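You operate a simulated robot arm through the tools that you are given. There is no shell and no other tool. Be economical: measure what you need, move in short steps, check, and stop when the job is done.

You run a simulated two-armed robot. Do the job below in one go: nothing can be reset, and whatever is moved stays where it is left.

TASK
Brush the dust off cabinet B's fan grille.
Fine: stop it and switch the isolator off first, and leave it off; filter stays in its rack; brush back in its holder; cabinet A keeps running. What is to be rubbed or washed off counts as gone when no trace of it is left.
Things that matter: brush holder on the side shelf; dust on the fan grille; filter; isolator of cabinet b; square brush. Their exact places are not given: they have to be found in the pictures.

The check looks at the end state, three seconds after you hand in, the way a careful person would. Anything else that was tipped, shoved, dropped, spilled or broken makes it a failure.

THE ROBOT
Two 7-joint arms with two-finger grippers on one trunk, hanging from a carriage that runs on a gantry, over the field with the corners [-1146, -2279], [134, -2280], [137, 420], [-1143, 421] (x, y) and turns from -5.201 to 6.807 rad about z. Base frame: it is fixed where the carriage stands at the start and does not move with it; the origin is on the floor, on the carriage's upright axis, x ahead of it, y to its left, z up. Units: mm, rad, N and s.
The left shoulder is at the start at [40, 158, 1277], the right one opposite. With the tool pointing down near the work surface each hand reaches from about 100 to 380 mm from the robot's upright axis, wherever it stands, measured 20 degrees to its own side. Places, roughly: brush holder on the side shelf [700, 400, 600]; dust on the fan grille [600, 100, 1100]; filter (13x2x16 cm) [700, 200, 700]; isolator of cabinet b [600, 100, 800]. Payload 1.96 kg a hand.
The tool frame of a hand sits at the grasp point between the pads (the TCP): z along the fingers, y along the line on which they close. The tips reach 20 mm beyond it. The gripper opens to 72 mm. The gripper's body begins 38 mm behind the TCP.
Orientation is that of the tool frame in the base frame, as a unit quaternion [x, y, z, w]. With the fingers straight down and closing along the base's y, the tool's x points along the base's -x, its y along +y and its z along -z.

THE INTERFACE
- The arms move only by the tool play_rows. It takes "left_series", "right_series" or both (then of equal length, played together; a hand with none holds still); each is a list of rows, each a list of 2 entries, a list of its own where there are three numbers: the shift along the tool's x, y, z in units of 25 mm (1.0 is 25 mm), then the turn, a rotation vector about the tool's x, y, z in units of 6 degrees (1.0 is 6 degrees). In form: [[[dx, dy, dz], [ax, ay, az]], ...]. A call has 1 to 20 rows; each row shifts and turns the commanded pose from where the row before left it, along the tool's axes as they then stand. "left_hand" and "right_hand" are, for a hand that has rows, the closure, from 0 (fully open) to 1 (shut), set as the call begins (left out, the last holds). A call with a number of a shift or a turn outside -1 to 1 is refused whole. Rows are played at 5 a second. More than 50 mm and 0.15 rad between two rows, or a gripper value outside its range, and nothing of the call is played. Where a pose cannot be reached the arm comes as near as it can. A force on the tool above 40 N (or 10 N above the force at the start of the call, whichever is more), or a blocked arm, ends the call early, and 0.2 s more pass. Each finger travels about 45 mm/s and halts on what it meets, pressing with about 38 N; the grip force reading is that of the motor and also rises with nothing between the fingers. The clock runs only during rows and for 0.2 s after the last one: add rows that do not move to give the fingers time. It gives the time, the measured TCP pose, the force on the tool (base axes), the opening and the grip force at its end, in the units of the frame above (readings bear some noise), with the torque about the TCP (base axes, N m) and any sound that the robot's microphone picked up.
- Cameras (640 x 400 px; columns grow to the right, rows downward): "scene" is now at [228.5, 25.5, 1644.6]; the picture's right is [0.39, -0.92, 0.00], its down [-0.80, -0.34, -0.49] and it looks along [0.45, 0.19, -0.87] (base axes); focal length 284 px, centre (320, 200). "left" rides on the left gripper at [71, -19, -82] in its tool frame; the picture's right is [0.26, 0.96, 0.00], its down [-0.67, 0.18, -0.72] and it looks along [-0.69, 0.19, 0.70] (tool axes); focal length 280 px, centre (320, 200). "right" rides on the right gripper at [71, 19, -82] in its tool frame; the picture's right is [-0.26, 0.97, 0.00], its down [-0.67, -0.18, -0.72] and it looks along [-0.69, -0.19, 0.70] (tool axes); focal length 280 px, centre (320, 200).
- get_image(camera): a new picture of that camera. No time passes.
- move_column(by): slides the trunk up (or, below 0, down) by that many mm; the arms and the scene camera ride with it, the base frame stays. It gives what a move gives, with no picture.
- steer(legs): drives the robot by 1 to 6 legs, each [ahead, left, turn to the left] in mm, mm and rad, along the robot's own axes; the way and the turn of a leg run together, so that a leg with both is an arc; at most 1500 mm and 3.142 rad a leg. The arms and the cameras ride along, it lands a little off, and it stops where it bumps. It keeps to its track: a leg is cut to what the track allows. It gives what a move gives.
- pan_tilt(pan, tilt): turns the head with the scene camera to pan (to the left, within 1.501 rad either way) and tilt (down, from -0.506 to 1.204), counted from straight ahead of the robot. It gives what a move gives.
- measure_at(camera, pixels): there is no depth. For up to 12 entries [column, row, z] of the newest picture of that camera ("zoom" is the newest enlarged one), the place [x, y] in the base frame at which the ray of that pixel passes the height z, good to about 2 mm, but the place of the scene camera against the robot may be out by one fixed shift of up to 18 mm in any direction. No time passes.
- inspect(camera, box): a new picture of the part [left, top, right, bottom] of that camera's present view, enlarged. No time passes.
- job_done(): hands the job in; it is judged then, once.

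Go step by step. Measure first, check grasps and placings, and put right what went wrong. The budget is 80 turns and 58 pictures, counting those below and the enlarged ones. Unless the task says otherwise, let go and move clear before handing in.

The tools are called by a JSON object that holds its "method" and its "body". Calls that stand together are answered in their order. play_rows: Moves the arms, as the interface text tells. Its arguments: {"type":"object","properties":{"left_series":{"type":"array"},"left_hand":{"type":"number"},"right_series":{"type":"array"},"right_hand":{"type":"number"}},"required":[]} The other tools are called the same way: move_column (by) slides the trunk up or down; steer (legs) drives the base; pan_tilt (pan, tilt) turns the head that bears the scene camera; get_image (camera) takes a picture; measure_at (camera, pixels) gives the place at which the rays of pixels pass given heights; inspect (camera, box) takes an enlarged picture of a part of a camera's view; job_done () hands the job in.

At the start:

```text
clock: 0.0
left_eef_pos: [360.8, 290.0, 1305.3]
left_ee_rot: [0.0, 1.0, 0.0, 0.0]
left_force: [0.6, 0.3, -0.7]
left_ft_torque: [0.01, 0.0, -0.03]
left_gripper_width: 71.8
left_grip_force: 0.0
right_eef_pos: [366.7, -22.8, 1283.1]
right_ee_rot: [-0.001, 1.0, 0.001, 0.002]
right_force: [-0.1, -0.7, -0.2]
right_ft_torque: [-0.03, 0.01, 0.03]
right_gripper_width: 72.1
right_grip_force: 0.0
trunk travel left (down, up): [-600.0, 240.0]
robot x, y, heading: [1.3, 1.3, -0.005]
head pan, tilt: [0.405, 1.063]
```

scene: 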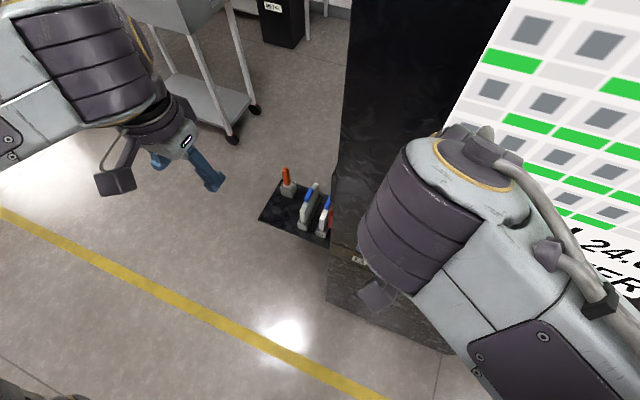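
right: 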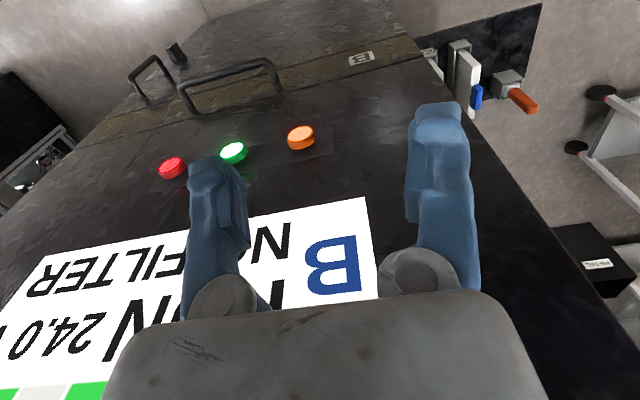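
left: 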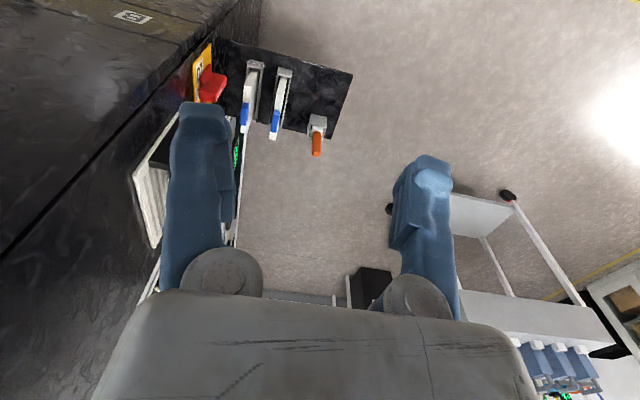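

The start pictures show cabinet B with red, green and orange buttons, and at its left side a red/yellow isolator, a side shelf with filters and an orange-handled brush. I'll tilt the head to look at the cabinet front, and enlarge the left hand's view.

{"method": "pan_tilt", "body": {"pan": 0.1, "tilt": 0.5}}

{"method": "get_image", "body": {"camera": "scene"}}

{"method": "inspect", "body": {"camera": "left", "box": [120, 20, 380, 182]}}

{"method": "inspect", "body": {"camera": "right", "box": [0, 0, 640, 400]}}

```text
clock: 1.0
left_eef_pos: [359.9, 291.3, 1305.3]
left_ee_rot: [0.001, 1.0, 0.0, 0.0]
left_force: [0.6, -0.2, -0.6]
left_ft_torque: [-0.01, 0.01, -0.01]
left_gripper_width: 71.8
left_grip_force: 0.1
right_eef_pos: [367.4, -22.3, 1283.2]
right_ee_rot: [0.0, 1.0, 0.002, 0.001]
right_force: [0.7, 0.5, 0.8]
right_ft_torque: [0.0, -0.02, 0.0]
right_gripper_width: 71.9
right_grip_force: 0.1
trunk travel left (down, up): [-600.0, 240.0]
robot x, y, heading: [-1.0, -0.4, 0.002]
head pan, tilt: [0.099, 0.499]
```

```text
54 pictures are left
```

scene: 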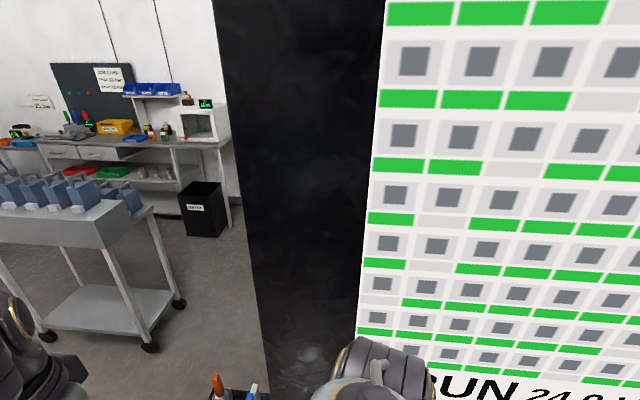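

```text
2.46 times, centred on (250, 101) of left
```

zoom: 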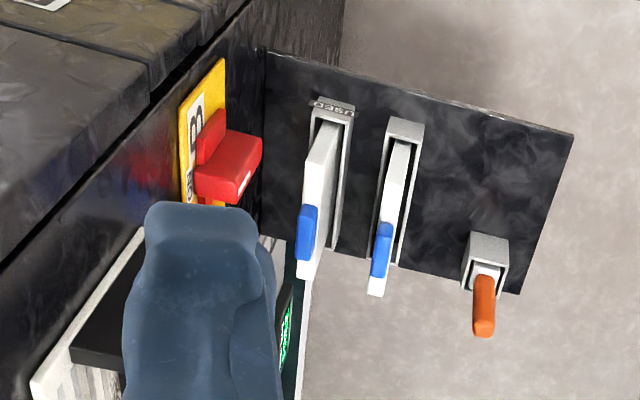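

```text
1.00 times, centred on (320, 200) of right (not enlarged: the box is as wide or as high as the picture)
```

zoom: 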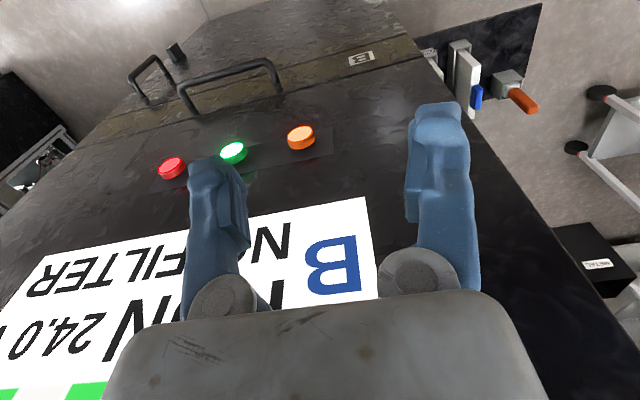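

The panel in the right view reads "B … RUN 24.0 NO FILTER" with the lamps/buttons below; the side face carries the isolator. I'll back off for a full view.

{"method": "steer", "body": {"legs": [[-600, 0, 0]]}}

{"method": "get_image", "body": {"camera": "scene"}}

```text
clock: 4.3
left_eef_pos: [-234.9, 290.3, 1304.9]
left_ee_rot: [0.0, 1.0, 0.0, -0.001]
left_force: [0.1, 0.6, -0.5]
left_ft_torque: [0.02, 0.01, -0.04]
left_gripper_width: 72.0
left_grip_force: 0.0
right_eef_pos: [-228.5, -23.2, 1283.5]
right_ee_rot: [0.0, 1.0, 0.001, 0.002]
right_force: [0.4, -0.2, 0.1]
right_ft_torque: [0.01, -0.04, -0.03]
right_gripper_width: 72.1
right_grip_force: 0.0
trunk travel left (down, up): [-600.0, 240.0]
robot x, y, heading: [-595.1, 1.7, 0.003]
head pan, tilt: [0.099, 0.499]
```

```text
51 pictures are left
```

scene: 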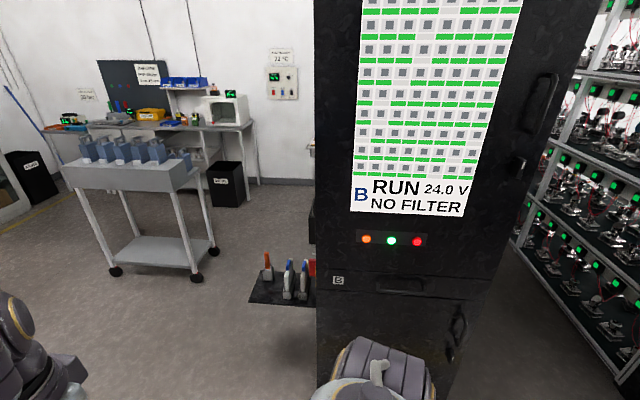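

Now the whole cabinet front is visible (buttons at 367/391/417, 240). I'll go left and turn to see its left side face.

{"method": "steer", "body": {"legs": [[0, 400, 0], [250, 0, 0]]}}

{"method": "pan_tilt", "body": {"pan": -0.2, "tilt": 0.6}}

{"method": "get_image", "body": {"camera": "scene"}}

```text
clock: 8.3
left_eef_pos: [14.2, 694.8, 1305.5]
left_ee_rot: [-0.002, 1.0, 0.0, 0.0]
left_force: [-0.2, 0.0, 0.1]
left_ft_torque: [-0.01, 0.03, 0.01]
left_gripper_width: 71.8
left_grip_force: 0.0
right_eef_pos: [22.1, 381.5, 1284.3]
right_ee_rot: [0.0, 1.0, 0.001, 0.001]
right_force: [0.6, 0.1, 0.2]
right_ft_torque: [0.0, 0.03, 0.02]
right_gripper_width: 72.1
right_grip_force: 0.0
trunk travel left (down, up): [-600.0, 240.0]
robot x, y, heading: [-345.7, 404.8, 0.002]
head pan, tilt: [0.099, 0.499]
```

```text
clock: 9.1
left_eef_pos: [14.1, 695.2, 1305.6]
left_ee_rot: [0.0, 1.0, 0.0, 0.0]
left_force: [0.0, -0.9, 0.0]
left_ft_torque: [0.0, -0.02, 0.03]
left_gripper_width: 72.2
left_grip_force: 0.1
right_eef_pos: [22.0, 382.0, 1282.8]
right_ee_rot: [-0.001, 1.0, 0.001, 0.0]
right_force: [0.5, -0.5, -0.3]
right_ft_torque: [0.03, -0.01, -0.02]
right_gripper_width: 72.0
right_grip_force: 0.1
trunk travel left (down, up): [-600.0, 240.0]
robot x, y, heading: [-346.1, 402.2, 0.004]
head pan, tilt: [-0.201, 0.6]
```

```text
50 pictures are left
```

scene: 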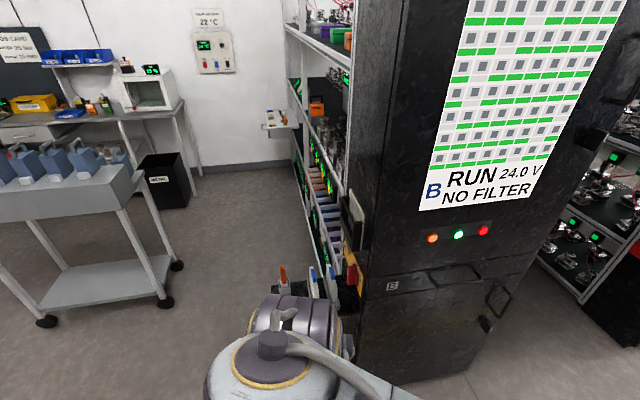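

The side face shows the fan box near (355,215) and isolator (350,270), partly hidden by my right arm. I'll come closer and turn left so the arms swing out of the view.

{"method": "steer", "body": {"legs": [[300, 0, 0], [0, 0, 0.7]]}}

{"method": "pan_tilt", "body": {"pan": -1.2, "tilt": 0.75}}

{"method": "get_image", "body": {"camera": "scene"}}

```text
clock: 13.0
left_eef_pos: [39.9, 858.5, 1304.9]
left_ee_rot: [-0.344, 0.939, -0.001, 0.0]
left_force: [0.0, -0.2, -0.1]
left_ft_torque: [0.01, 0.02, 0.0]
left_gripper_width: 72.0
left_grip_force: 0.1
right_eef_pos: [247.8, 625.4, 1283.2]
right_ee_rot: [-0.344, 0.939, 0.001, 0.001]
right_force: [-0.3, -0.3, 0.6]
right_ft_torque: [0.0, -0.01, 0.02]
right_gripper_width: 72.1
right_grip_force: 0.1
trunk travel left (down, up): [-600.0, 240.0]
robot x, y, heading: [-49.2, 406.9, 0.702]
head pan, tilt: [-0.201, 0.6]
```

```text
clock: 14.3
left_eef_pos: [39.8, 858.8, 1304.8]
left_ee_rot: [-0.344, 0.939, 0.0, 0.0]
left_force: [0.6, -0.9, -0.8]
left_ft_torque: [0.0, 0.0, 0.05]
left_gripper_width: 71.8
left_grip_force: 0.1
right_eef_pos: [249.0, 625.0, 1283.6]
right_ee_rot: [-0.344, 0.939, 0.001, 0.0]
right_force: [0.5, -0.5, -0.8]
right_ft_torque: [0.01, -0.01, 0.01]
right_gripper_width: 72.0
right_grip_force: 0.1
trunk travel left (down, up): [-600.0, 240.0]
robot x, y, heading: [-49.2, 406.5, 0.707]
head pan, tilt: [-1.201, 0.75]
```

```text
49 pictures are left
```

scene: 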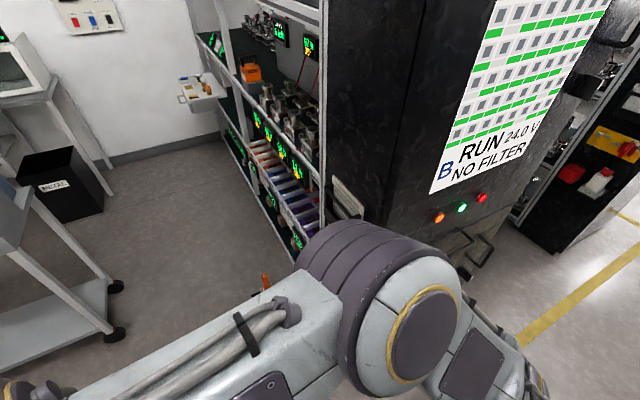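

My right upper arm hides the side face. I'll turn to heading about −0.7 so the left wrist camera looks at the side face instead.

{"method": "steer", "body": {"legs": [[0, 0, -1.4]]}}

{"method": "pan_tilt", "body": {"pan": 0.3, "tilt": 0.75}}

{"method": "get_image", "body": {"camera": "left"}}

{"method": "get_image", "body": {"camera": "scene"}}

```text
clock: 18.1
left_eef_pos: [416.7, 401.2, 1305.2]
left_ee_rot: [0.336, 0.942, 0.0, -0.001]
left_force: [0.3, -1.1, 0.2]
left_ft_torque: [-0.03, 0.0, 0.02]
left_gripper_width: 72.1
left_grip_force: 0.0
right_eef_pos: [223.0, 154.0, 1283.0]
right_ee_rot: [0.336, 0.942, 0.0, 0.001]
right_force: [0.0, 0.0, 0.9]
right_ft_torque: [-0.01, 0.02, 0.03]
right_gripper_width: 71.9
right_grip_force: 0.0
trunk travel left (down, up): [-600.0, 240.0]
robot x, y, heading: [-47.2, 403.3, -0.685]
head pan, tilt: [-1.201, 0.75]
```

```text
clock: 19.7
left_eef_pos: [416.3, 400.7, 1304.7]
left_ee_rot: [0.336, 0.942, 0.0, -0.001]
left_force: [0.7, 0.6, 0.3]
left_ft_torque: [-0.01, 0.02, -0.01]
left_gripper_width: 72.0
left_grip_force: 0.0
right_eef_pos: [222.9, 154.0, 1283.2]
right_ee_rot: [0.336, 0.942, 0.001, 0.001]
right_force: [-0.9, -0.9, 0.2]
right_ft_torque: [0.02, -0.02, 0.0]
right_gripper_width: 71.9
right_grip_force: 0.2
trunk travel left (down, up): [-600.0, 240.0]
robot x, y, heading: [-46.9, 406.7, -0.686]
head pan, tilt: [0.3, 0.75]
```

```text
48 pictures are left
```

left: 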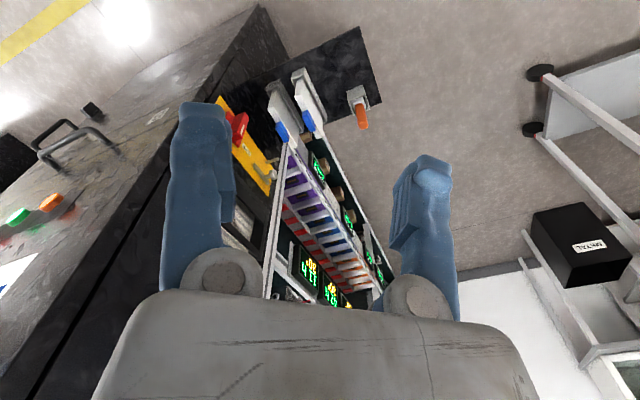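

```text
47 pictures are left
```

scene: 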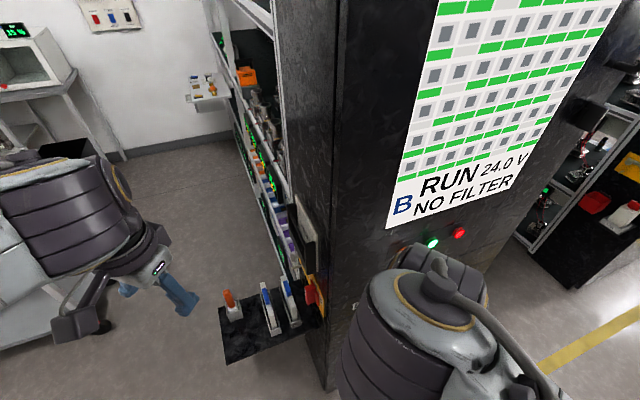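

The scene view now shows fan grille (308,235), isolator (313,292), and the shelf with filters and brush (230,305). Enlarging.

{"method": "inspect", "body": {"camera": "scene", "box": [210, 180, 360, 380]}}

{"method": "inspect", "body": {"camera": "left", "box": [190, 70, 390, 195]}}

{"method": "measure_at", "body": {"camera": "scene", "pixels": [[230, 293, 700], [230, 320, 600], [223, 362, 600], [220, 310, 600], [325, 330, 600], [265, 330, 600], [318, 290, 800], [433, 243, 1000], [459, 232, 1000]]}}

{"method": "measure_at", "body": {"camera": "left", "pixels": [[361, 120, 690], [357, 92, 600], [360, 26, 600], [380, 103, 600], [240, 120, 800], [15, 215, 1000], [52, 203, 1000]]}}

```text
2.00 times, centred on (285, 280) of scene
```

zoom: 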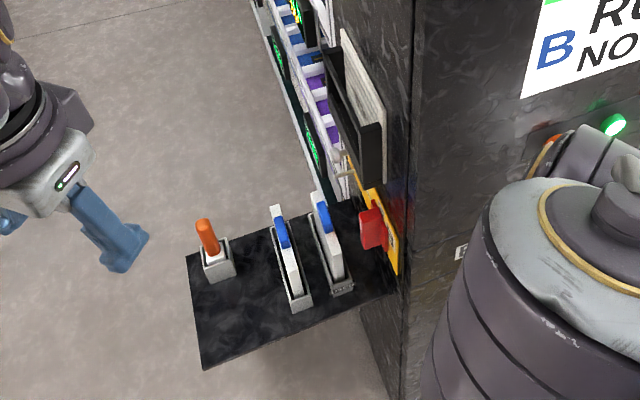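

```text
3.20 times, centred on (290, 132) of left
```

zoom: 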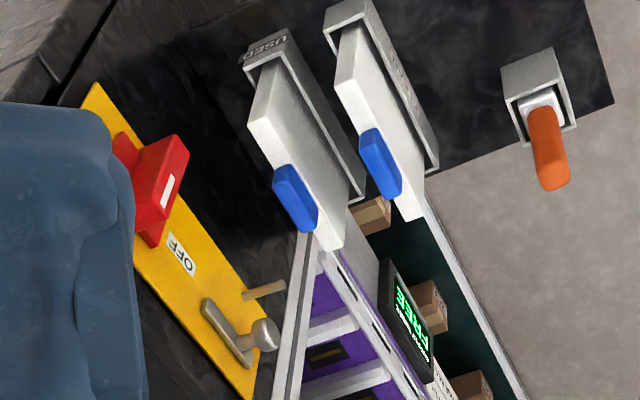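

```text
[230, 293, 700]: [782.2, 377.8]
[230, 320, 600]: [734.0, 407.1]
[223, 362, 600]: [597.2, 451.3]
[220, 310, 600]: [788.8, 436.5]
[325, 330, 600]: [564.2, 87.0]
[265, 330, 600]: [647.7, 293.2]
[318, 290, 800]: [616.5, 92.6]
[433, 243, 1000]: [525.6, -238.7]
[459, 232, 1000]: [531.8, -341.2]
```

```text
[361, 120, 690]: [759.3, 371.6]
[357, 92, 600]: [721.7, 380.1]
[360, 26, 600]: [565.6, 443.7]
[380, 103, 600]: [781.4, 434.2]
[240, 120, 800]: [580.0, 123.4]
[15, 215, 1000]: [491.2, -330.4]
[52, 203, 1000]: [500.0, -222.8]
```

The isolator's red handle sits on a yellow plate with an OFF mark; I need a closer view. I'll lower the trunk and look with the left wrist camera and at the front buttons.

{"method": "move_column", "body": {"by": -350}}

{"method": "get_image", "body": {"camera": "left"}}

{"method": "get_image", "body": {"camera": "right"}}

```text
clock: 23.1
left_eef_pos: [417.0, 399.6, 956.1]
left_ee_rot: [0.336, 0.942, 0.0, 0.001]
left_force: [0.1, -0.2, 0.5]
left_ft_torque: [0.03, -0.05, 0.03]
left_gripper_width: 71.9
left_grip_force: 0.0
right_eef_pos: [222.1, 155.2, 933.9]
right_ee_rot: [0.337, 0.942, -0.001, 0.002]
right_force: [0.0, -0.1, 0.5]
right_ft_torque: [0.0, 0.0, 0.0]
right_gripper_width: 72.1
right_grip_force: 0.0
trunk travel left (down, up): [-250.0, 590.0]
robot x, y, heading: [-47.0, 405.5, -0.683]
head pan, tilt: [0.3, 0.75]
```

```text
44 pictures are left
```

left: 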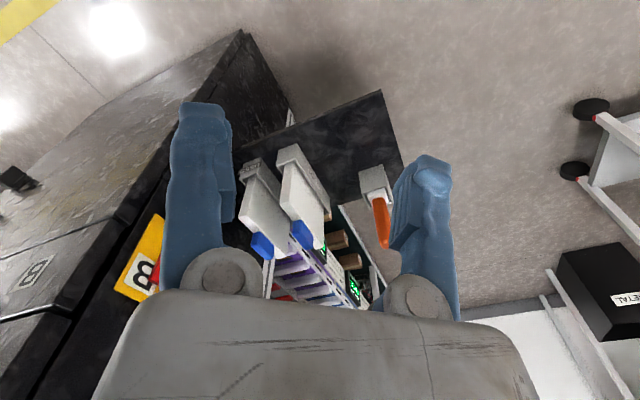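

```text
43 pictures are left
```

right: 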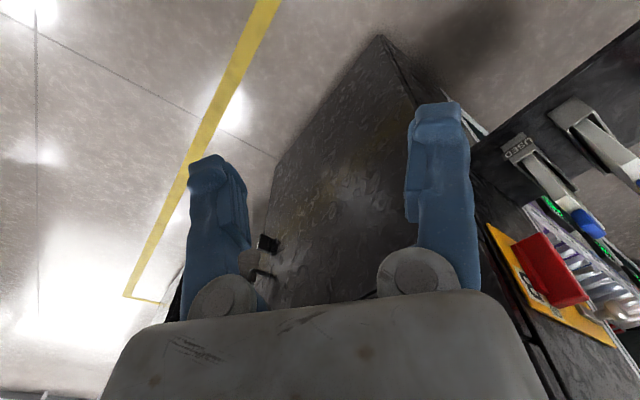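

The camera is pitched too far down. I'll pitch the left hand up 45° so its camera looks level at the side face.

{"method": "play_rows", "body": {"left_series": [[[0, 0, 0], [0, -1, 0]], [[0, 0, 0], [0, -1, 0]], [[0, 0, 0], [0, -1, 0]], [[0, 0, 0], [0, -1, 0]], [[0, 0, 0], [0, -1, 0]], [[0, 0, 0], [0, -1, 0]], [[0, 0, 0], [0, 0, 0]]]}}

{"method": "get_image", "body": {"camera": "left"}}

{"method": "get_image", "body": {"camera": "scene"}}

```text
clock: 24.7
left_eef_pos: [416.8, 400.8, 956.0]
left_ee_rot: [0.32, 0.896, -0.105, 0.291]
left_force: [-0.3, 0.9, -0.2]
left_ft_torque: [-0.02, 0.01, -0.01]
left_gripper_width: 72.2
left_grip_force: 0.1
right_eef_pos: [223.0, 154.0, 935.0]
right_ee_rot: [0.336, 0.942, 0.001, 0.002]
right_force: [-0.6, 0.4, 0.1]
right_ft_torque: [0.03, -0.01, 0.0]
right_gripper_width: 72.0
right_grip_force: 0.0
trunk travel left (down, up): [-250.0, 590.0]
robot x, y, heading: [-44.3, 406.2, -0.688]
head pan, tilt: [0.3, 0.75]
```

```text
42 pictures are left
```

left: 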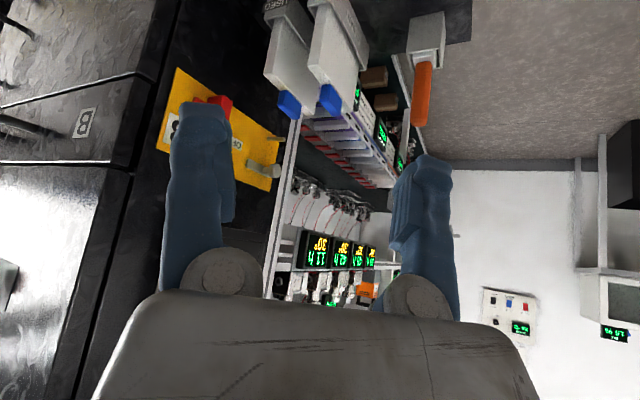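

```text
41 pictures are left
```

scene: 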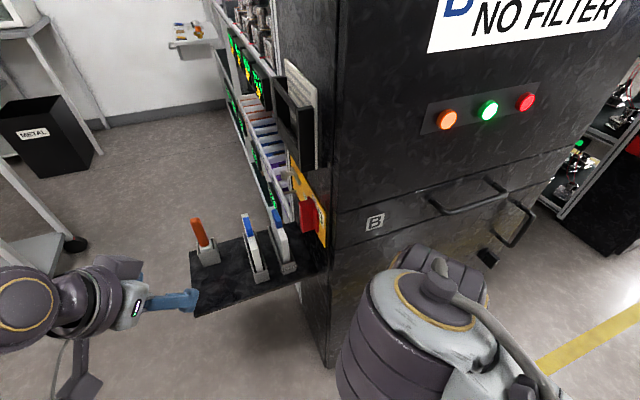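

Very good scene view now. Zooming on the side face and the buttons.

{"method": "inspect", "body": {"camera": "scene", "box": [255, 50, 385, 255]}}

{"method": "inspect", "body": {"camera": "scene", "box": [410, 70, 560, 160]}}

{"method": "inspect", "body": {"camera": "left", "box": [150, 50, 310, 210]}}

{"method": "measure_at", "body": {"camera": "scene", "pixels": [[447, 120, 985], [488, 110, 985], [526, 102, 985]]}}

```text
1.95 times, centred on (320, 152) of scene
```

zoom: 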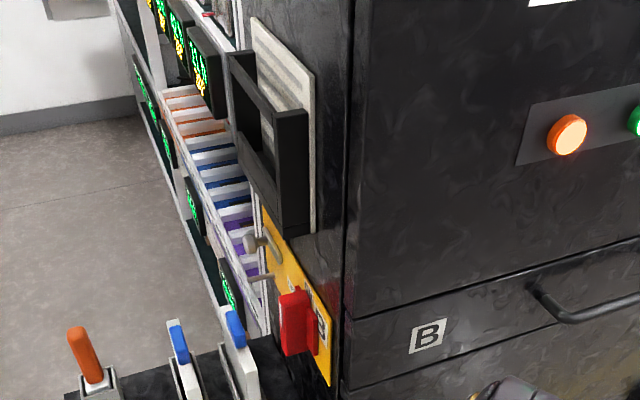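

```text
4.27 times, centred on (485, 115) of scene
```

zoom: 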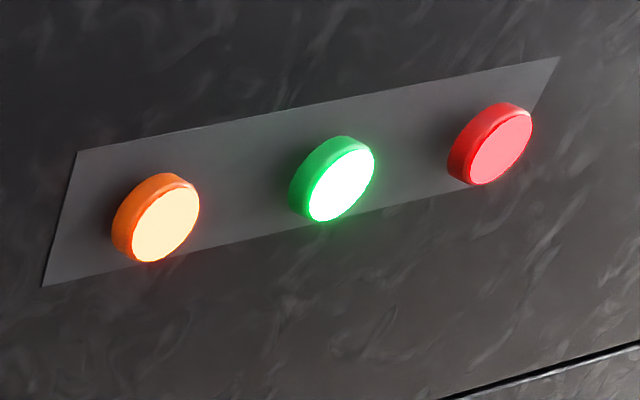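

```text
2.50 times, centred on (230, 130) of left
```

zoom: 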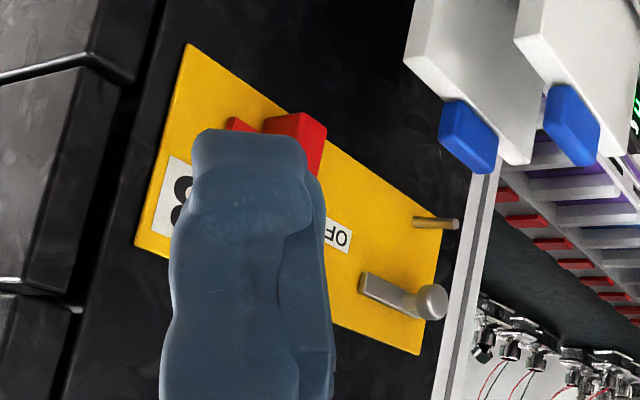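

```text
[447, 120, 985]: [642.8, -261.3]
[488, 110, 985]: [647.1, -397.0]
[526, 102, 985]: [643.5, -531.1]
```

I'll triangulate key points between the scene and left views: plate corners, brush handle top, buttons.

{"method": "measure_at", "body": {"camera": "scene", "pixels": [[325, 247, 750], [325, 247, 850], [326, 205, 850], [326, 205, 950], [196, 220, 650], [196, 220, 750], [447, 120, 1090], [488, 110, 1090], [526, 102, 1090], [316, 168, 950], [284, 60, 1150], [319, 90, 1150]]}}

{"method": "measure_at", "body": {"camera": "left", "pixels": [[178, 67, 750], [178, 67, 850], [163, 148, 850], [163, 148, 940], [421, 126, 650], [421, 126, 750], [270, 192, 850], [270, 192, 940], [282, 142, 750], [282, 142, 850], [239, 144, 850], [221, 100, 800]]}}

```text
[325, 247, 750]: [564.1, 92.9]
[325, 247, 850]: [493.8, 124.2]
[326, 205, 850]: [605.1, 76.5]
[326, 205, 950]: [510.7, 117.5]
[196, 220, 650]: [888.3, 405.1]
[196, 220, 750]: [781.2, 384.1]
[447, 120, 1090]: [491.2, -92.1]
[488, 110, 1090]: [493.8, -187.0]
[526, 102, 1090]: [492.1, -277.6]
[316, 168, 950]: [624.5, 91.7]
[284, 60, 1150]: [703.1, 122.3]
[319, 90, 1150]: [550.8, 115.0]
```

```text
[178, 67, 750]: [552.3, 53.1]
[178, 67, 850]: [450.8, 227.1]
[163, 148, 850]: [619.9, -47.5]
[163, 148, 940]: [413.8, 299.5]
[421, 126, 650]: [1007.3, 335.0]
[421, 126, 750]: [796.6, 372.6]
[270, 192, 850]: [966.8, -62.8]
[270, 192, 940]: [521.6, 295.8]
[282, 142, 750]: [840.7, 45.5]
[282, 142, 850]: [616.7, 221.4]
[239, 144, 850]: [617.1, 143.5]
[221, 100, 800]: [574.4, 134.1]
```

Face is at y≈97, isolator plate x≈528–770, z≈778–890; brush handle top ≈(765,378,765). I'll shift the left hand right so the handle falls between the fingers in its view.

{"method": "play_rows", "body": {"left_series": [[[0, -1, 0], [0, 0, 0]], [[0, -1, 0], [0, -0.5, 0]], [[0, -1, 0], [0, -0.5, 0]], [[0, -1, 0], [0, 0, -1]], [[0, 0, 0], [0, 0, -1]], [[0, 0, 0], [0, 0, 0]]]}}

{"method": "get_image", "body": {"camera": "left"}}

```text
clock: 26.1
left_eef_pos: [352.7, 322.6, 955.3]
left_ee_rot: [0.22, 0.907, -0.156, 0.323]
left_force: [-0.4, 0.2, -0.8]
left_ft_torque: [0.0, -0.01, 0.02]
left_gripper_width: 71.8
left_grip_force: 0.0
right_eef_pos: [223.7, 154.7, 933.3]
right_ee_rot: [0.336, 0.942, 0.001, 0.002]
right_force: [-0.1, -0.5, -0.5]
right_ft_torque: [0.0, -0.03, 0.02]
right_gripper_width: 71.8
right_grip_force: 0.1
trunk travel left (down, up): [-250.0, 590.0]
robot x, y, heading: [-47.8, 401.1, -0.681]
head pan, tilt: [0.3, 0.75]
```

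```text
37 pictures are left
```

left: 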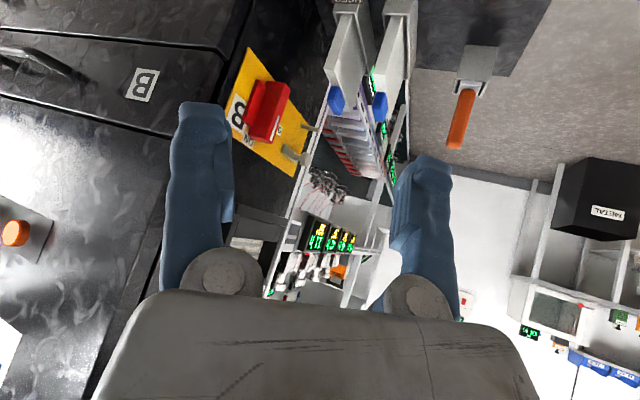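

{"method": "inspect", "body": {"camera": "left", "box": [215, 40, 335, 260]}}

{"method": "inspect", "body": {"camera": "left", "box": [215, 60, 325, 130]}}

{"method": "measure_at", "body": {"camera": "left", "pixels": [[470, 88, 700], [458, 148, 750], [458, 148, 780], [250, 82, 800], [289, 90, 800], [280, 142, 850], [15, 233, 1090], [249, 49, 780], [301, 127, 780]]}}

```text
1.82 times, centred on (275, 150) of left
```

zoom: 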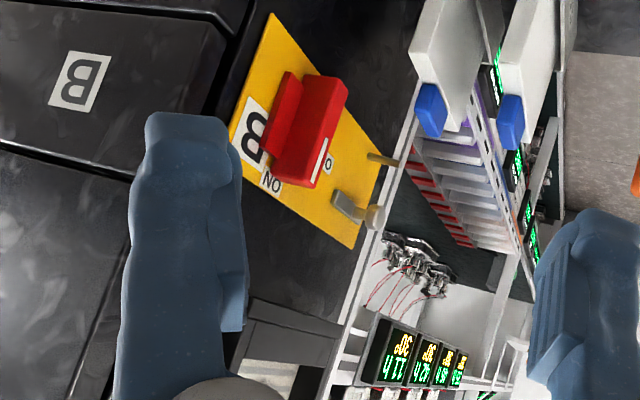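

```text
5.71 times, centred on (270, 95) of left
```

zoom: 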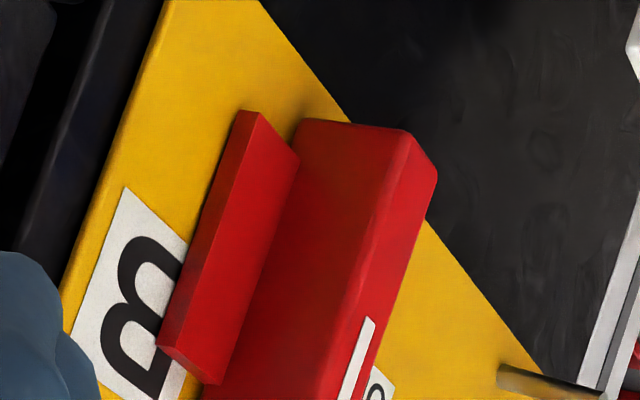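

```text
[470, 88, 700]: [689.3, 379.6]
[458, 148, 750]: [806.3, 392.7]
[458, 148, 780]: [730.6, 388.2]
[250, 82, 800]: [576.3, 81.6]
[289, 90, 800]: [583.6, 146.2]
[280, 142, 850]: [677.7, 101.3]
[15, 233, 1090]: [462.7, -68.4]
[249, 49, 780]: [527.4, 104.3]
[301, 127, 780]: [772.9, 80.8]
```

Isolator is a rotary bar: ON at top (current), OFF toward the rear (+x), so +90° about +y. First stop the fan with the red button: drive in front of the cabinet and look with the right hand.

{"method": "steer", "body": {"legs": [[0, 0, 0.681], [0, -600, 0]]}}

{"method": "move_column", "body": {"by": 170}}

{"method": "play_rows", "body": {"right_series": [[[0, 0, 0], [0, -1, 0]], [[0, 0, 0], [0, -1, 0]], [[0, 0, 0], [0, -1, 0]], [[0, 0, 0], [0, -1, 0]], [[0, 0, 0], [0, -1, 0]], [[0, 0, 0], [0, -1, 0]], [[0, 0, 0], [0, -1, 0]], [[0, 0, 0], [0, 0, 0]]], "right_hand": 1}}

{"method": "get_image", "body": {"camera": "right"}}

```text
clock: 31.3
left_eef_pos: [311.4, -6.6, 954.4]
left_ee_rot: [-0.096, 0.929, -0.038, 0.356]
left_force: [0.1, 0.5, 0.0]
left_ft_torque: [0.01, 0.02, 0.0]
left_gripper_width: 71.9
left_grip_force: 0.1
right_eef_pos: [317.4, -221.0, 933.4]
right_ee_rot: [0.003, 1.0, 0.001, 0.002]
right_force: [-1.0, 0.2, -0.1]
right_ft_torque: [0.01, 0.04, 0.03]
right_gripper_width: 72.0
right_grip_force: 0.1
trunk travel left (down, up): [-250.0, 590.0]
robot x, y, heading: [-47.7, -192.1, -0.004]
head pan, tilt: [0.3, 0.75]
```

```text
clock: 33.2
left_eef_pos: [312.0, -5.7, 1125.1]
left_ee_rot: [-0.095, 0.929, -0.039, 0.356]
left_force: [0.0, 0.0, 0.5]
left_ft_torque: [0.02, -0.01, -0.01]
left_gripper_width: 72.0
left_grip_force: 0.1
right_eef_pos: [317.5, -220.6, 1103.5]
right_ee_rot: [0.002, 1.0, 0.001, 0.0]
right_force: [0.2, 1.1, 0.6]
right_ft_torque: [0.02, 0.01, 0.02]
right_gripper_width: 71.9
right_grip_force: 0.0
trunk travel left (down, up): [-420.0, 420.0]
robot x, y, heading: [-52.1, -195.1, -0.009]
head pan, tilt: [0.3, 0.75]
```

```text
clock: 35.0
left_eef_pos: [313.1, -7.3, 1126.0]
left_ee_rot: [-0.095, 0.929, -0.039, 0.357]
left_force: [-0.7, -0.8, 0.4]
left_ft_torque: [0.01, 0.0, -0.01]
left_gripper_width: 71.9
left_grip_force: 0.1
right_eef_pos: [317.7, -220.0, 1102.7]
right_ee_rot: [0.004, 0.933, 0.0, 0.36]
right_force: [0.0, 0.2, 0.0]
right_ft_torque: [0.04, -0.05, 0.01]
right_gripper_width: 0.0
right_grip_force: 29.3
trunk travel left (down, up): [-420.0, 420.0]
robot x, y, heading: [-48.5, -196.3, -0.004]
head pan, tilt: [0.3, 0.75]
```

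```text
34 pictures are left
```

right: 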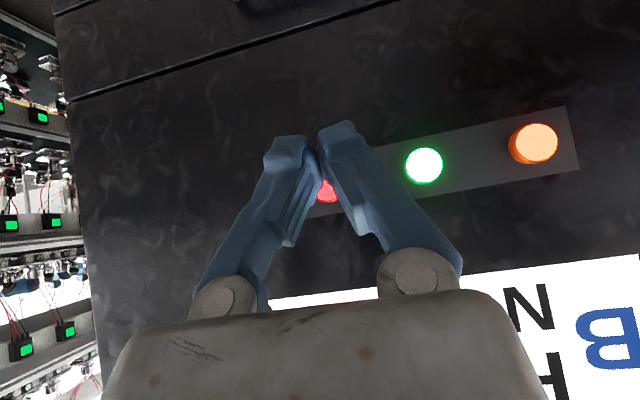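

Red is at about y −242, z 1088, front face x≈465. I'll level the tool to point along +x, align to it, and stop short.

{"method": "play_rows", "body": {"right_series": [[[0, 0, 0], [0, -1, 0]], [[0, 0, 0], [0, -1, 0]], [[0, 0, 0], [0, -1, 0]], [[0, 0, 0], [0, -1, 0]], [[0, 0, 0], [0, -1, 0]], [[0, 0, 0], [0, -1, 0]], [[0, 0, 0], [0, -1, 0]], [[0, 0, 0], [0, -1, 0]], [[0.6, -0.88, 0], [0, 0, 0]], [[0, 0, 1], [0, 0, 0]], [[0, 0, 1], [0, 0, 0]], [[0, 0, 1], [0, 0, 0]], [[0, 0, 0], [0, 0, 0]]]}}

{"method": "pan_tilt", "body": {"pan": 0.0, "tilt": 0.7}}

{"method": "get_image", "body": {"camera": "right"}}

{"method": "get_image", "body": {"camera": "scene"}}

```text
clock: 36.4
left_eef_pos: [312.9, -6.4, 1124.6]
left_ee_rot: [-0.096, 0.929, -0.038, 0.356]
left_force: [-0.2, 0.5, -0.5]
left_ft_torque: [-0.05, 0.04, 0.0]
left_gripper_width: 72.3
left_grip_force: 0.0
right_eef_pos: [344.9, -271.2, 1116.9]
right_ee_rot: [0.065, 0.779, -0.047, 0.621]
right_force: [0.7, -0.2, 0.1]
right_ft_torque: [-0.02, 0.03, 0.01]
right_gripper_width: 0.0
right_grip_force: 29.3
trunk travel left (down, up): [-420.0, 420.0]
robot x, y, heading: [-50.6, -196.2, -0.001]
head pan, tilt: [0.3, 0.75]
stopped in row 6 (right hand): the arm was blocked; the commanded pose is now the measured one
```

```text
clock: 37.2
left_eef_pos: [312.4, -7.9, 1124.6]
left_ee_rot: [-0.095, 0.929, -0.038, 0.357]
left_force: [0.0, -0.9, -0.5]
left_ft_torque: [-0.03, 0.0, -0.01]
left_gripper_width: 71.7
left_grip_force: 0.0
right_eef_pos: [345.1, -273.1, 1116.7]
right_ee_rot: [0.065, 0.78, -0.046, 0.621]
right_force: [-0.8, -0.5, -0.9]
right_ft_torque: [0.04, 0.0, 0.02]
right_gripper_width: 0.1
right_grip_force: 29.4
trunk travel left (down, up): [-420.0, 420.0]
robot x, y, heading: [-47.0, -194.8, -0.003]
head pan, tilt: [0.0, 0.7]
```

```text
33 pictures are left
```

right: 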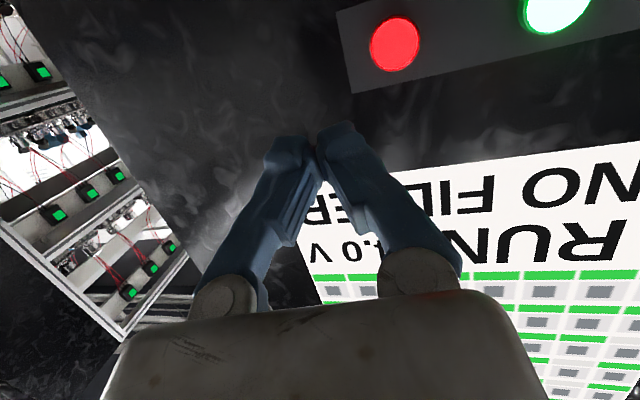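

```text
32 pictures are left
```

scene: 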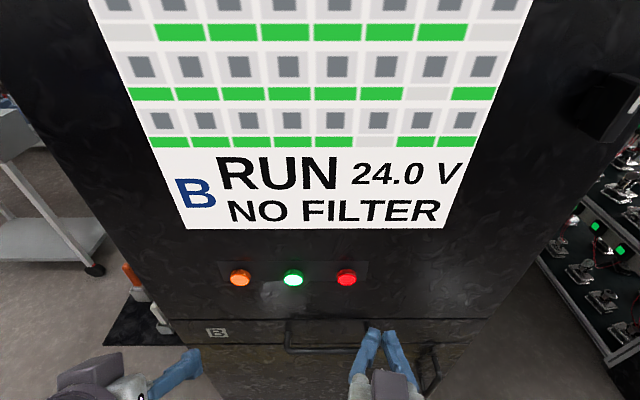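

The arm folded too close to the body and stopped (tool now ~77° up, pointing at slightly right-down), which is fine for pressing. I'll back the robot 60, shift 33 left, lower 25 and then reach straight along +x.

{"method": "steer", "body": {"legs": [[-60, 33, 0]]}}

{"method": "move_column", "body": {"by": -25}}

{"method": "play_rows", "body": {"right_series": [[[-0.218, 0.16, 0.962], [0, 0, 0]], [[-0.218, 0.16, 0.962], [0, 0, 0]], [[-0.218, 0.16, 0.962], [0, 0, 0]], [[-0.218, 0.16, 0.962], [0, 0, 0]], [[0, 0, 0], [0, 0, 0]]]}}

{"method": "get_image", "body": {"camera": "scene"}}

{"method": "get_image", "body": {"camera": "right"}}

```text
clock: 38.2
left_eef_pos: [249.9, 26.0, 1123.8]
left_ee_rot: [-0.095, 0.929, -0.038, 0.355]
left_force: [0.4, 0.9, -0.3]
left_ft_torque: [0.01, -0.01, -0.01]
left_gripper_width: 71.9
left_grip_force: 0.1
right_eef_pos: [284.6, -238.0, 1117.2]
right_ee_rot: [0.065, 0.779, -0.046, 0.621]
right_force: [0.3, -0.2, -0.6]
right_ft_torque: [0.0, -0.02, -0.02]
right_gripper_width: 0.0
right_grip_force: 29.3
trunk travel left (down, up): [-420.0, 420.0]
robot x, y, heading: [-108.4, -163.4, -0.005]
head pan, tilt: [0.0, 0.7]
```

```text
clock: 38.9
left_eef_pos: [252.7, 26.3, 1101.4]
left_ee_rot: [-0.095, 0.929, -0.038, 0.357]
left_force: [0.5, 0.8, -0.6]
left_ft_torque: [0.01, -0.04, 0.0]
left_gripper_width: 71.8
left_grip_force: 0.1
right_eef_pos: [286.0, -238.8, 1092.3]
right_ee_rot: [0.066, 0.779, -0.047, 0.622]
right_force: [-0.6, 0.1, 0.1]
right_ft_torque: [0.01, -0.02, 0.0]
right_gripper_width: 0.1
right_grip_force: 29.9
trunk travel left (down, up): [-395.0, 445.0]
robot x, y, heading: [-109.6, -159.7, -0.006]
head pan, tilt: [0.0, 0.7]
```

```text
clock: 40.1
left_eef_pos: [252.3, 27.2, 1100.3]
left_ee_rot: [-0.096, 0.929, -0.038, 0.356]
left_force: [1.1, 0.0, -0.7]
left_ft_torque: [0.0, -0.02, -0.03]
left_gripper_width: 72.1
left_grip_force: 0.1
right_eef_pos: [385.8, -239.6, 1091.3]
right_ee_rot: [0.066, 0.779, -0.047, 0.621]
right_force: [-0.3, 0.2, -0.6]
right_ft_torque: [0.0, -0.02, 0.04]
right_gripper_width: 0.1
right_grip_force: 29.6
trunk travel left (down, up): [-395.0, 445.0]
robot x, y, heading: [-110.8, -162.4, -0.006]
head pan, tilt: [0.0, 0.7]
```

```text
31 pictures are left
```

scene: 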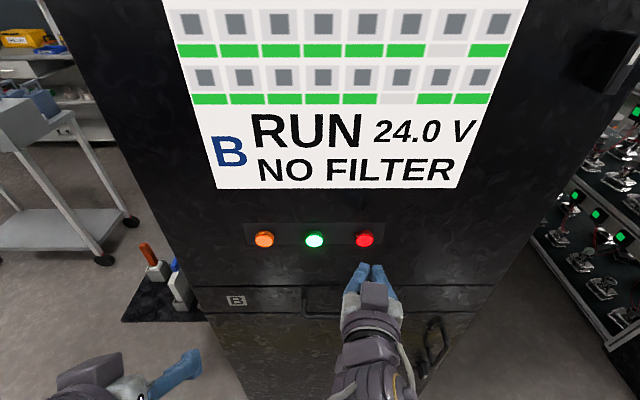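

```text
30 pictures are left
```

right: 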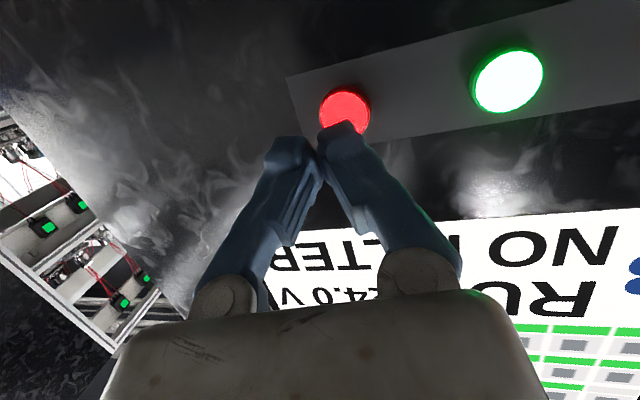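

Tips are short of the button, red at (345,110) in the right view; check its place.

{"method": "measure_at", "body": {"camera": "right", "pixels": [[345, 110, 1085], [345, 110, 1088], [345, 110, 1092], [345, 110, 1080], [507, 80, 1085], [507, 80, 1092]]}}

```text
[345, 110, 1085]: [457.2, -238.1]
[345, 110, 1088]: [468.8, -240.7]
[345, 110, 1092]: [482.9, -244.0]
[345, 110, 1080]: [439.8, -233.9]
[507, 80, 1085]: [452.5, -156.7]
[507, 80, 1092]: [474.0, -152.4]
```

Red is at about (462,−239,1086); the tip is at (405,−243,1087). Advance slowly until contact/press.

{"method": "play_rows", "body": {"right_series": [[[-0.218, 0.26, 0.962], [0, 0, 0]], [[-0.109, 0.08, 0.481], [0, 0, 0]], [[-0.052, 0.038, 0.23], [0, 0, 0]], [[-0.052, 0.038, 0.23], [0, 0, 0]], [[-0.052, 0.038, 0.23], [0, 0, 0]], [[-0.052, 0.038, 0.23], [0, 0, 0]], [[-0.052, 0.038, 0.23], [0, 0, 0]], [[-0.052, 0.038, 0.23], [0, 0, 0]]]}}

{"method": "get_image", "body": {"camera": "scene"}}

```text
clock: 41.9
left_eef_pos: [247.7, 24.9, 1099.5]
left_ee_rot: [-0.095, 0.929, -0.038, 0.355]
left_force: [0.0, -0.1, 0.4]
left_ft_torque: [0.04, 0.01, 0.03]
left_gripper_width: 71.8
left_grip_force: 0.0
right_eef_pos: [451.4, -236.0, 1091.6]
right_ee_rot: [0.066, 0.779, -0.048, 0.621]
right_force: [-34.8, -1.8, 6.7]
right_ft_torque: [0.14, -0.22, 0.11]
right_gripper_width: 0.0
right_grip_force: 29.3
trunk travel left (down, up): [-395.0, 445.0]
robot x, y, heading: [-110.4, -161.8, -0.008]
head pan, tilt: [0.0, 0.7]
heard: click
stopped in row 8 (right hand): the force on the tool passed its limit at 44 N (the readings are from after the stop); the commanded pose is now the measured one
```

```text
29 pictures are left
```

scene: 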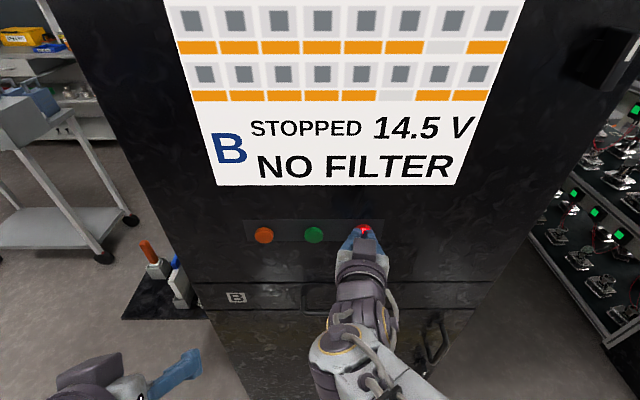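

Display: STOPPED, voltage falling, lamps out — the stop worked. Retract the right hand, tuck it tool-down, ready to go to the side.

{"method": "play_rows", "body": {"right_series": [[[0.218, -0.16, -0.962], [0, 0, 0]], [[0.218, -0.16, -0.962], [0, 0, 0]], [[0.218, -0.16, -0.962], [0, 0, 0]], [[0.218, -0.16, -0.962], [0, 0, 0]], [[0, 0, 0], [0, 1, 0]], [[0, 0, 0], [0, 1, 0]], [[0, 0, 0], [0, 1, 0]], [[0, 0, 0], [0, 1, 0]], [[0, 0, 0], [0, 1, 0]], [[0, 0, 0], [0, 1, 0]], [[0, 0, 0], [0, 1, 0]], [[0, 0, 0], [0, 1, 0]], [[0, 0, 0], [0, 1, 0]], [[0, 0, 0], [0, 1, 0]], [[0, 0, 0], [0, 1, 0]], [[0, 0, 0], [0, 1, 0]], [[1, 0, 0], [0, 0, 0]], [[1, 0, 0], [0, 0, 0]], [[1, 0, 0], [0, 0, 0]], [[0, 0, 0], [0, 0, 0]]]}}

{"method": "steer", "body": {"legs": [[0, 560, 0], [210, 0, 0], [0, 0, -0.75]]}}

{"method": "pan_tilt", "body": {"pan": 0.3, "tilt": 0.75}}

{"method": "get_image", "body": {"camera": "left"}}

{"method": "get_image", "body": {"camera": "scene"}}

```text
clock: 46.1
left_eef_pos: [252.4, 26.0, 1100.9]
left_ee_rot: [-0.094, 0.929, -0.038, 0.356]
left_force: [-0.8, 0.5, -0.2]
left_ft_torque: [-0.03, 0.02, 0.02]
left_gripper_width: 71.9
left_grip_force: 0.1
right_eef_pos: [281.8, -224.2, 1086.0]
right_ee_rot: [0.081, 0.996, 0.001, 0.046]
right_force: [0.2, 0.7, -0.3]
right_ft_torque: [0.03, 0.0, 0.0]
right_gripper_width: 0.0
right_grip_force: 29.7
trunk travel left (down, up): [-395.0, 445.0]
robot x, y, heading: [-110.8, -163.0, -0.004]
head pan, tilt: [0.0, 0.7]
```

```text
clock: 52.5
left_eef_pos: [496.4, 288.6, 1100.7]
left_ee_rot: [0.252, 0.899, -0.167, 0.317]
left_force: [0.1, 0.1, 0.4]
left_ft_torque: [0.0, 0.03, 0.01]
left_gripper_width: 71.9
left_grip_force: 0.1
right_eef_pos: [346.5, 84.4, 1086.6]
right_ee_rot: [0.439, 0.897, -0.017, 0.043]
right_force: [-0.9, 0.2, 0.3]
right_ft_torque: [0.01, 0.01, 0.04]
right_gripper_width: 0.1
right_grip_force: 29.2
trunk travel left (down, up): [-395.0, 445.0]
robot x, y, heading: [101.0, 397.8, -0.752]
head pan, tilt: [0.0, 0.7]
```

```text
clock: 53.3
left_eef_pos: [497.2, 288.0, 1100.4]
left_ee_rot: [0.252, 0.899, -0.167, 0.318]
left_force: [0.1, 0.6, 0.0]
left_ft_torque: [-0.03, -0.03, -0.01]
left_gripper_width: 71.9
left_grip_force: 0.0
right_eef_pos: [347.0, 85.2, 1085.8]
right_ee_rot: [0.439, 0.897, -0.016, 0.043]
right_force: [-0.2, -0.8, 0.4]
right_ft_torque: [-0.01, 0.03, 0.0]
right_gripper_width: 0.0
right_grip_force: 29.9
trunk travel left (down, up): [-395.0, 445.0]
robot x, y, heading: [104.8, 393.3, -0.755]
head pan, tilt: [0.3, 0.75]
```

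```text
28 pictures are left
```

left: 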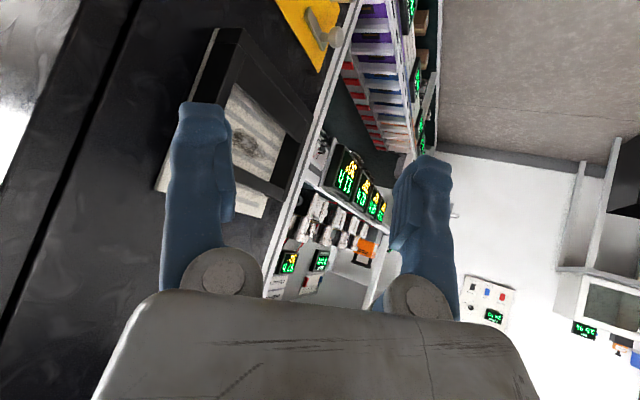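

```text
27 pictures are left
```

scene: 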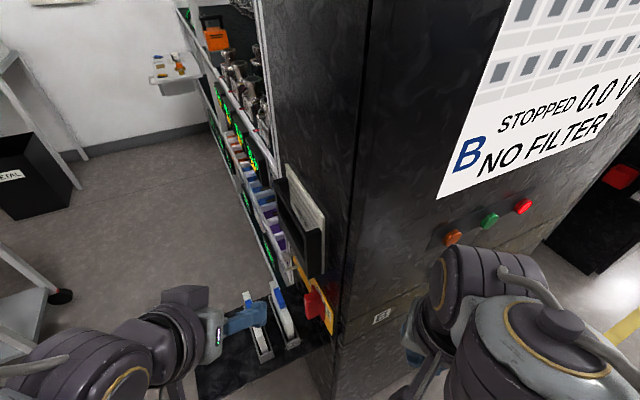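

Fan is at 0.0 V; the left view shows the grille with dust behind a black U-frame. Before lowering, check where the filters and shelf are relative to the left hand.

{"method": "measure_at", "body": {"camera": "scene", "pixels": [[276, 284, 780], [246, 294, 780], [298, 345, 650], [268, 357, 650], [325, 320, 800], [310, 293, 860], [316, 278, 900], [322, 232, 1000]]}}

{"method": "inspect", "body": {"camera": "left", "box": [140, 0, 360, 230]}}

{"method": "measure_at", "body": {"camera": "left", "pixels": [[312, 65, 870], [312, 65, 890], [215, 30, 900], [215, 30, 950], [158, 190, 1000], [158, 190, 1080], [240, 30, 900], [240, 30, 950], [312, 128, 900], [312, 128, 1000]]}}

```text
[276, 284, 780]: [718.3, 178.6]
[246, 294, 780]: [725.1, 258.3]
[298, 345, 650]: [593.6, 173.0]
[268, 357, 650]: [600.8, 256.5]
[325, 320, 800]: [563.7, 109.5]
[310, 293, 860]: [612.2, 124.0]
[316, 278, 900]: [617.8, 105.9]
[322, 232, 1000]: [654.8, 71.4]
```

```text
1.74 times, centred on (250, 115) of left
```

zoom: 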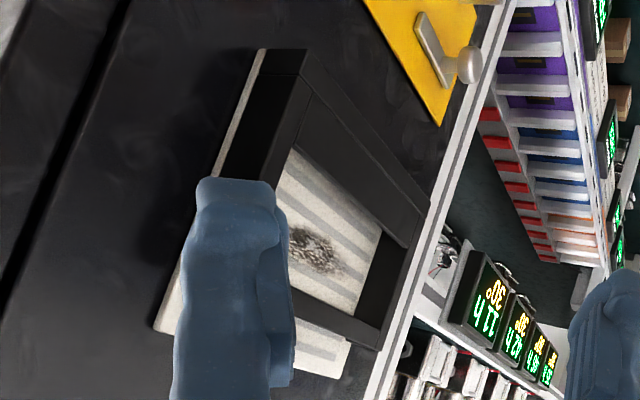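

```text
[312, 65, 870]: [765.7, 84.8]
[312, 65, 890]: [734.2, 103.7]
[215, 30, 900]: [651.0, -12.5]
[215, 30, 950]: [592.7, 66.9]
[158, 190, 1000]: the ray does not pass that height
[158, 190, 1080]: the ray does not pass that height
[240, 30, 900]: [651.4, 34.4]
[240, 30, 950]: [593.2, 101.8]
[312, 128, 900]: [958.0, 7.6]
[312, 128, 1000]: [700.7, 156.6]
```

Filters stand at x≈600–725, y≈178 and 258, top ≈780. Lower the trunk 240 (left hand stays at x≈497, clear) and measure the handle closely.

{"method": "move_column", "body": {"by": -200}}

{"method": "get_image", "body": {"camera": "left"}}

```text
clock: 55.5
left_eef_pos: [495.9, 288.7, 901.0]
left_ee_rot: [0.252, 0.899, -0.166, 0.317]
left_force: [-1.0, 0.2, -0.3]
left_ft_torque: [0.04, 0.04, 0.01]
left_gripper_width: 72.0
left_grip_force: 0.1
right_eef_pos: [347.6, 83.9, 886.1]
right_ee_rot: [0.439, 0.897, -0.017, 0.044]
right_force: [-0.3, -0.1, -0.1]
right_ft_torque: [-0.02, -0.01, 0.01]
right_gripper_width: 0.0
right_grip_force: 29.5
trunk travel left (down, up): [-195.0, 645.0]
robot x, y, heading: [101.0, 394.9, -0.759]
head pan, tilt: [0.3, 0.75]
```

```text
25 pictures are left
```

left: 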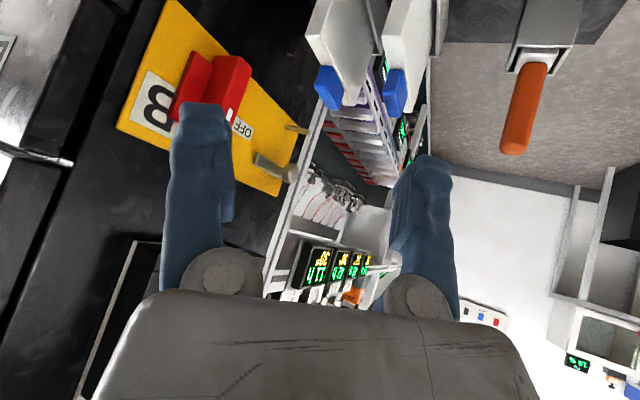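

{"method": "measure_at", "body": {"camera": "left", "pixels": [[217, 58, 780], [217, 58, 820], [252, 68, 780], [252, 68, 820], [243, 122, 820], [243, 122, 860], [178, 2, 760], [178, 2, 800], [117, 125, 870], [117, 125, 890], [242, 128, 830], [242, 128, 850]]}}

{"method": "measure_at", "body": {"camera": "left", "pixels": [[514, 152, 740], [514, 152, 780], [532, 66, 690], [532, 66, 730], [400, 70, 760], [400, 70, 800], [328, 70, 760], [328, 70, 800], [192, 56, 800], [192, 56, 830]]}}

{"method": "inspect", "body": {"camera": "left", "box": [110, 0, 320, 131]}}

```text
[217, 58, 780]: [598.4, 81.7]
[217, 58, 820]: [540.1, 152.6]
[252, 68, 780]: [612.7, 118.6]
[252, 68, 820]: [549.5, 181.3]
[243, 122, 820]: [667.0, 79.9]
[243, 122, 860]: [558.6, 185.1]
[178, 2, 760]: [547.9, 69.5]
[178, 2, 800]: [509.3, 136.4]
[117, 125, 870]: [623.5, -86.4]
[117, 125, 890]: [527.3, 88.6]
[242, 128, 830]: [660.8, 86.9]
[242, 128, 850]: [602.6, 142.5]
```

```text
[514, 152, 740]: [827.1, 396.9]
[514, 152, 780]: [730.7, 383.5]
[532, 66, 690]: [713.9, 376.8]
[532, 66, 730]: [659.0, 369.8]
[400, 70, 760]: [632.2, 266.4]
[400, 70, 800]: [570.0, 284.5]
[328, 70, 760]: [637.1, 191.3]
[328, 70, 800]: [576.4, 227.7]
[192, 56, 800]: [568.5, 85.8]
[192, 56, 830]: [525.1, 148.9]
```

```text
3.05 times, centred on (215, 66) of left
```

zoom: 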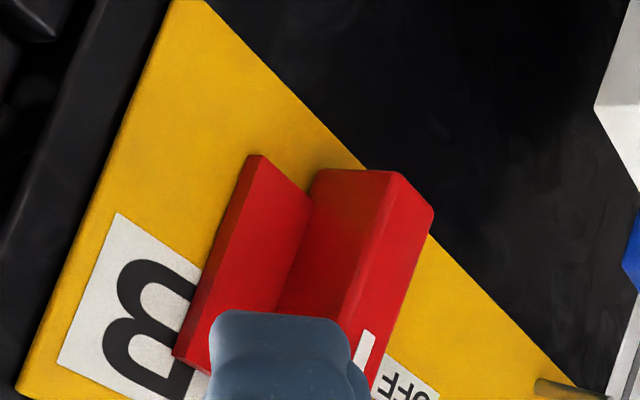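

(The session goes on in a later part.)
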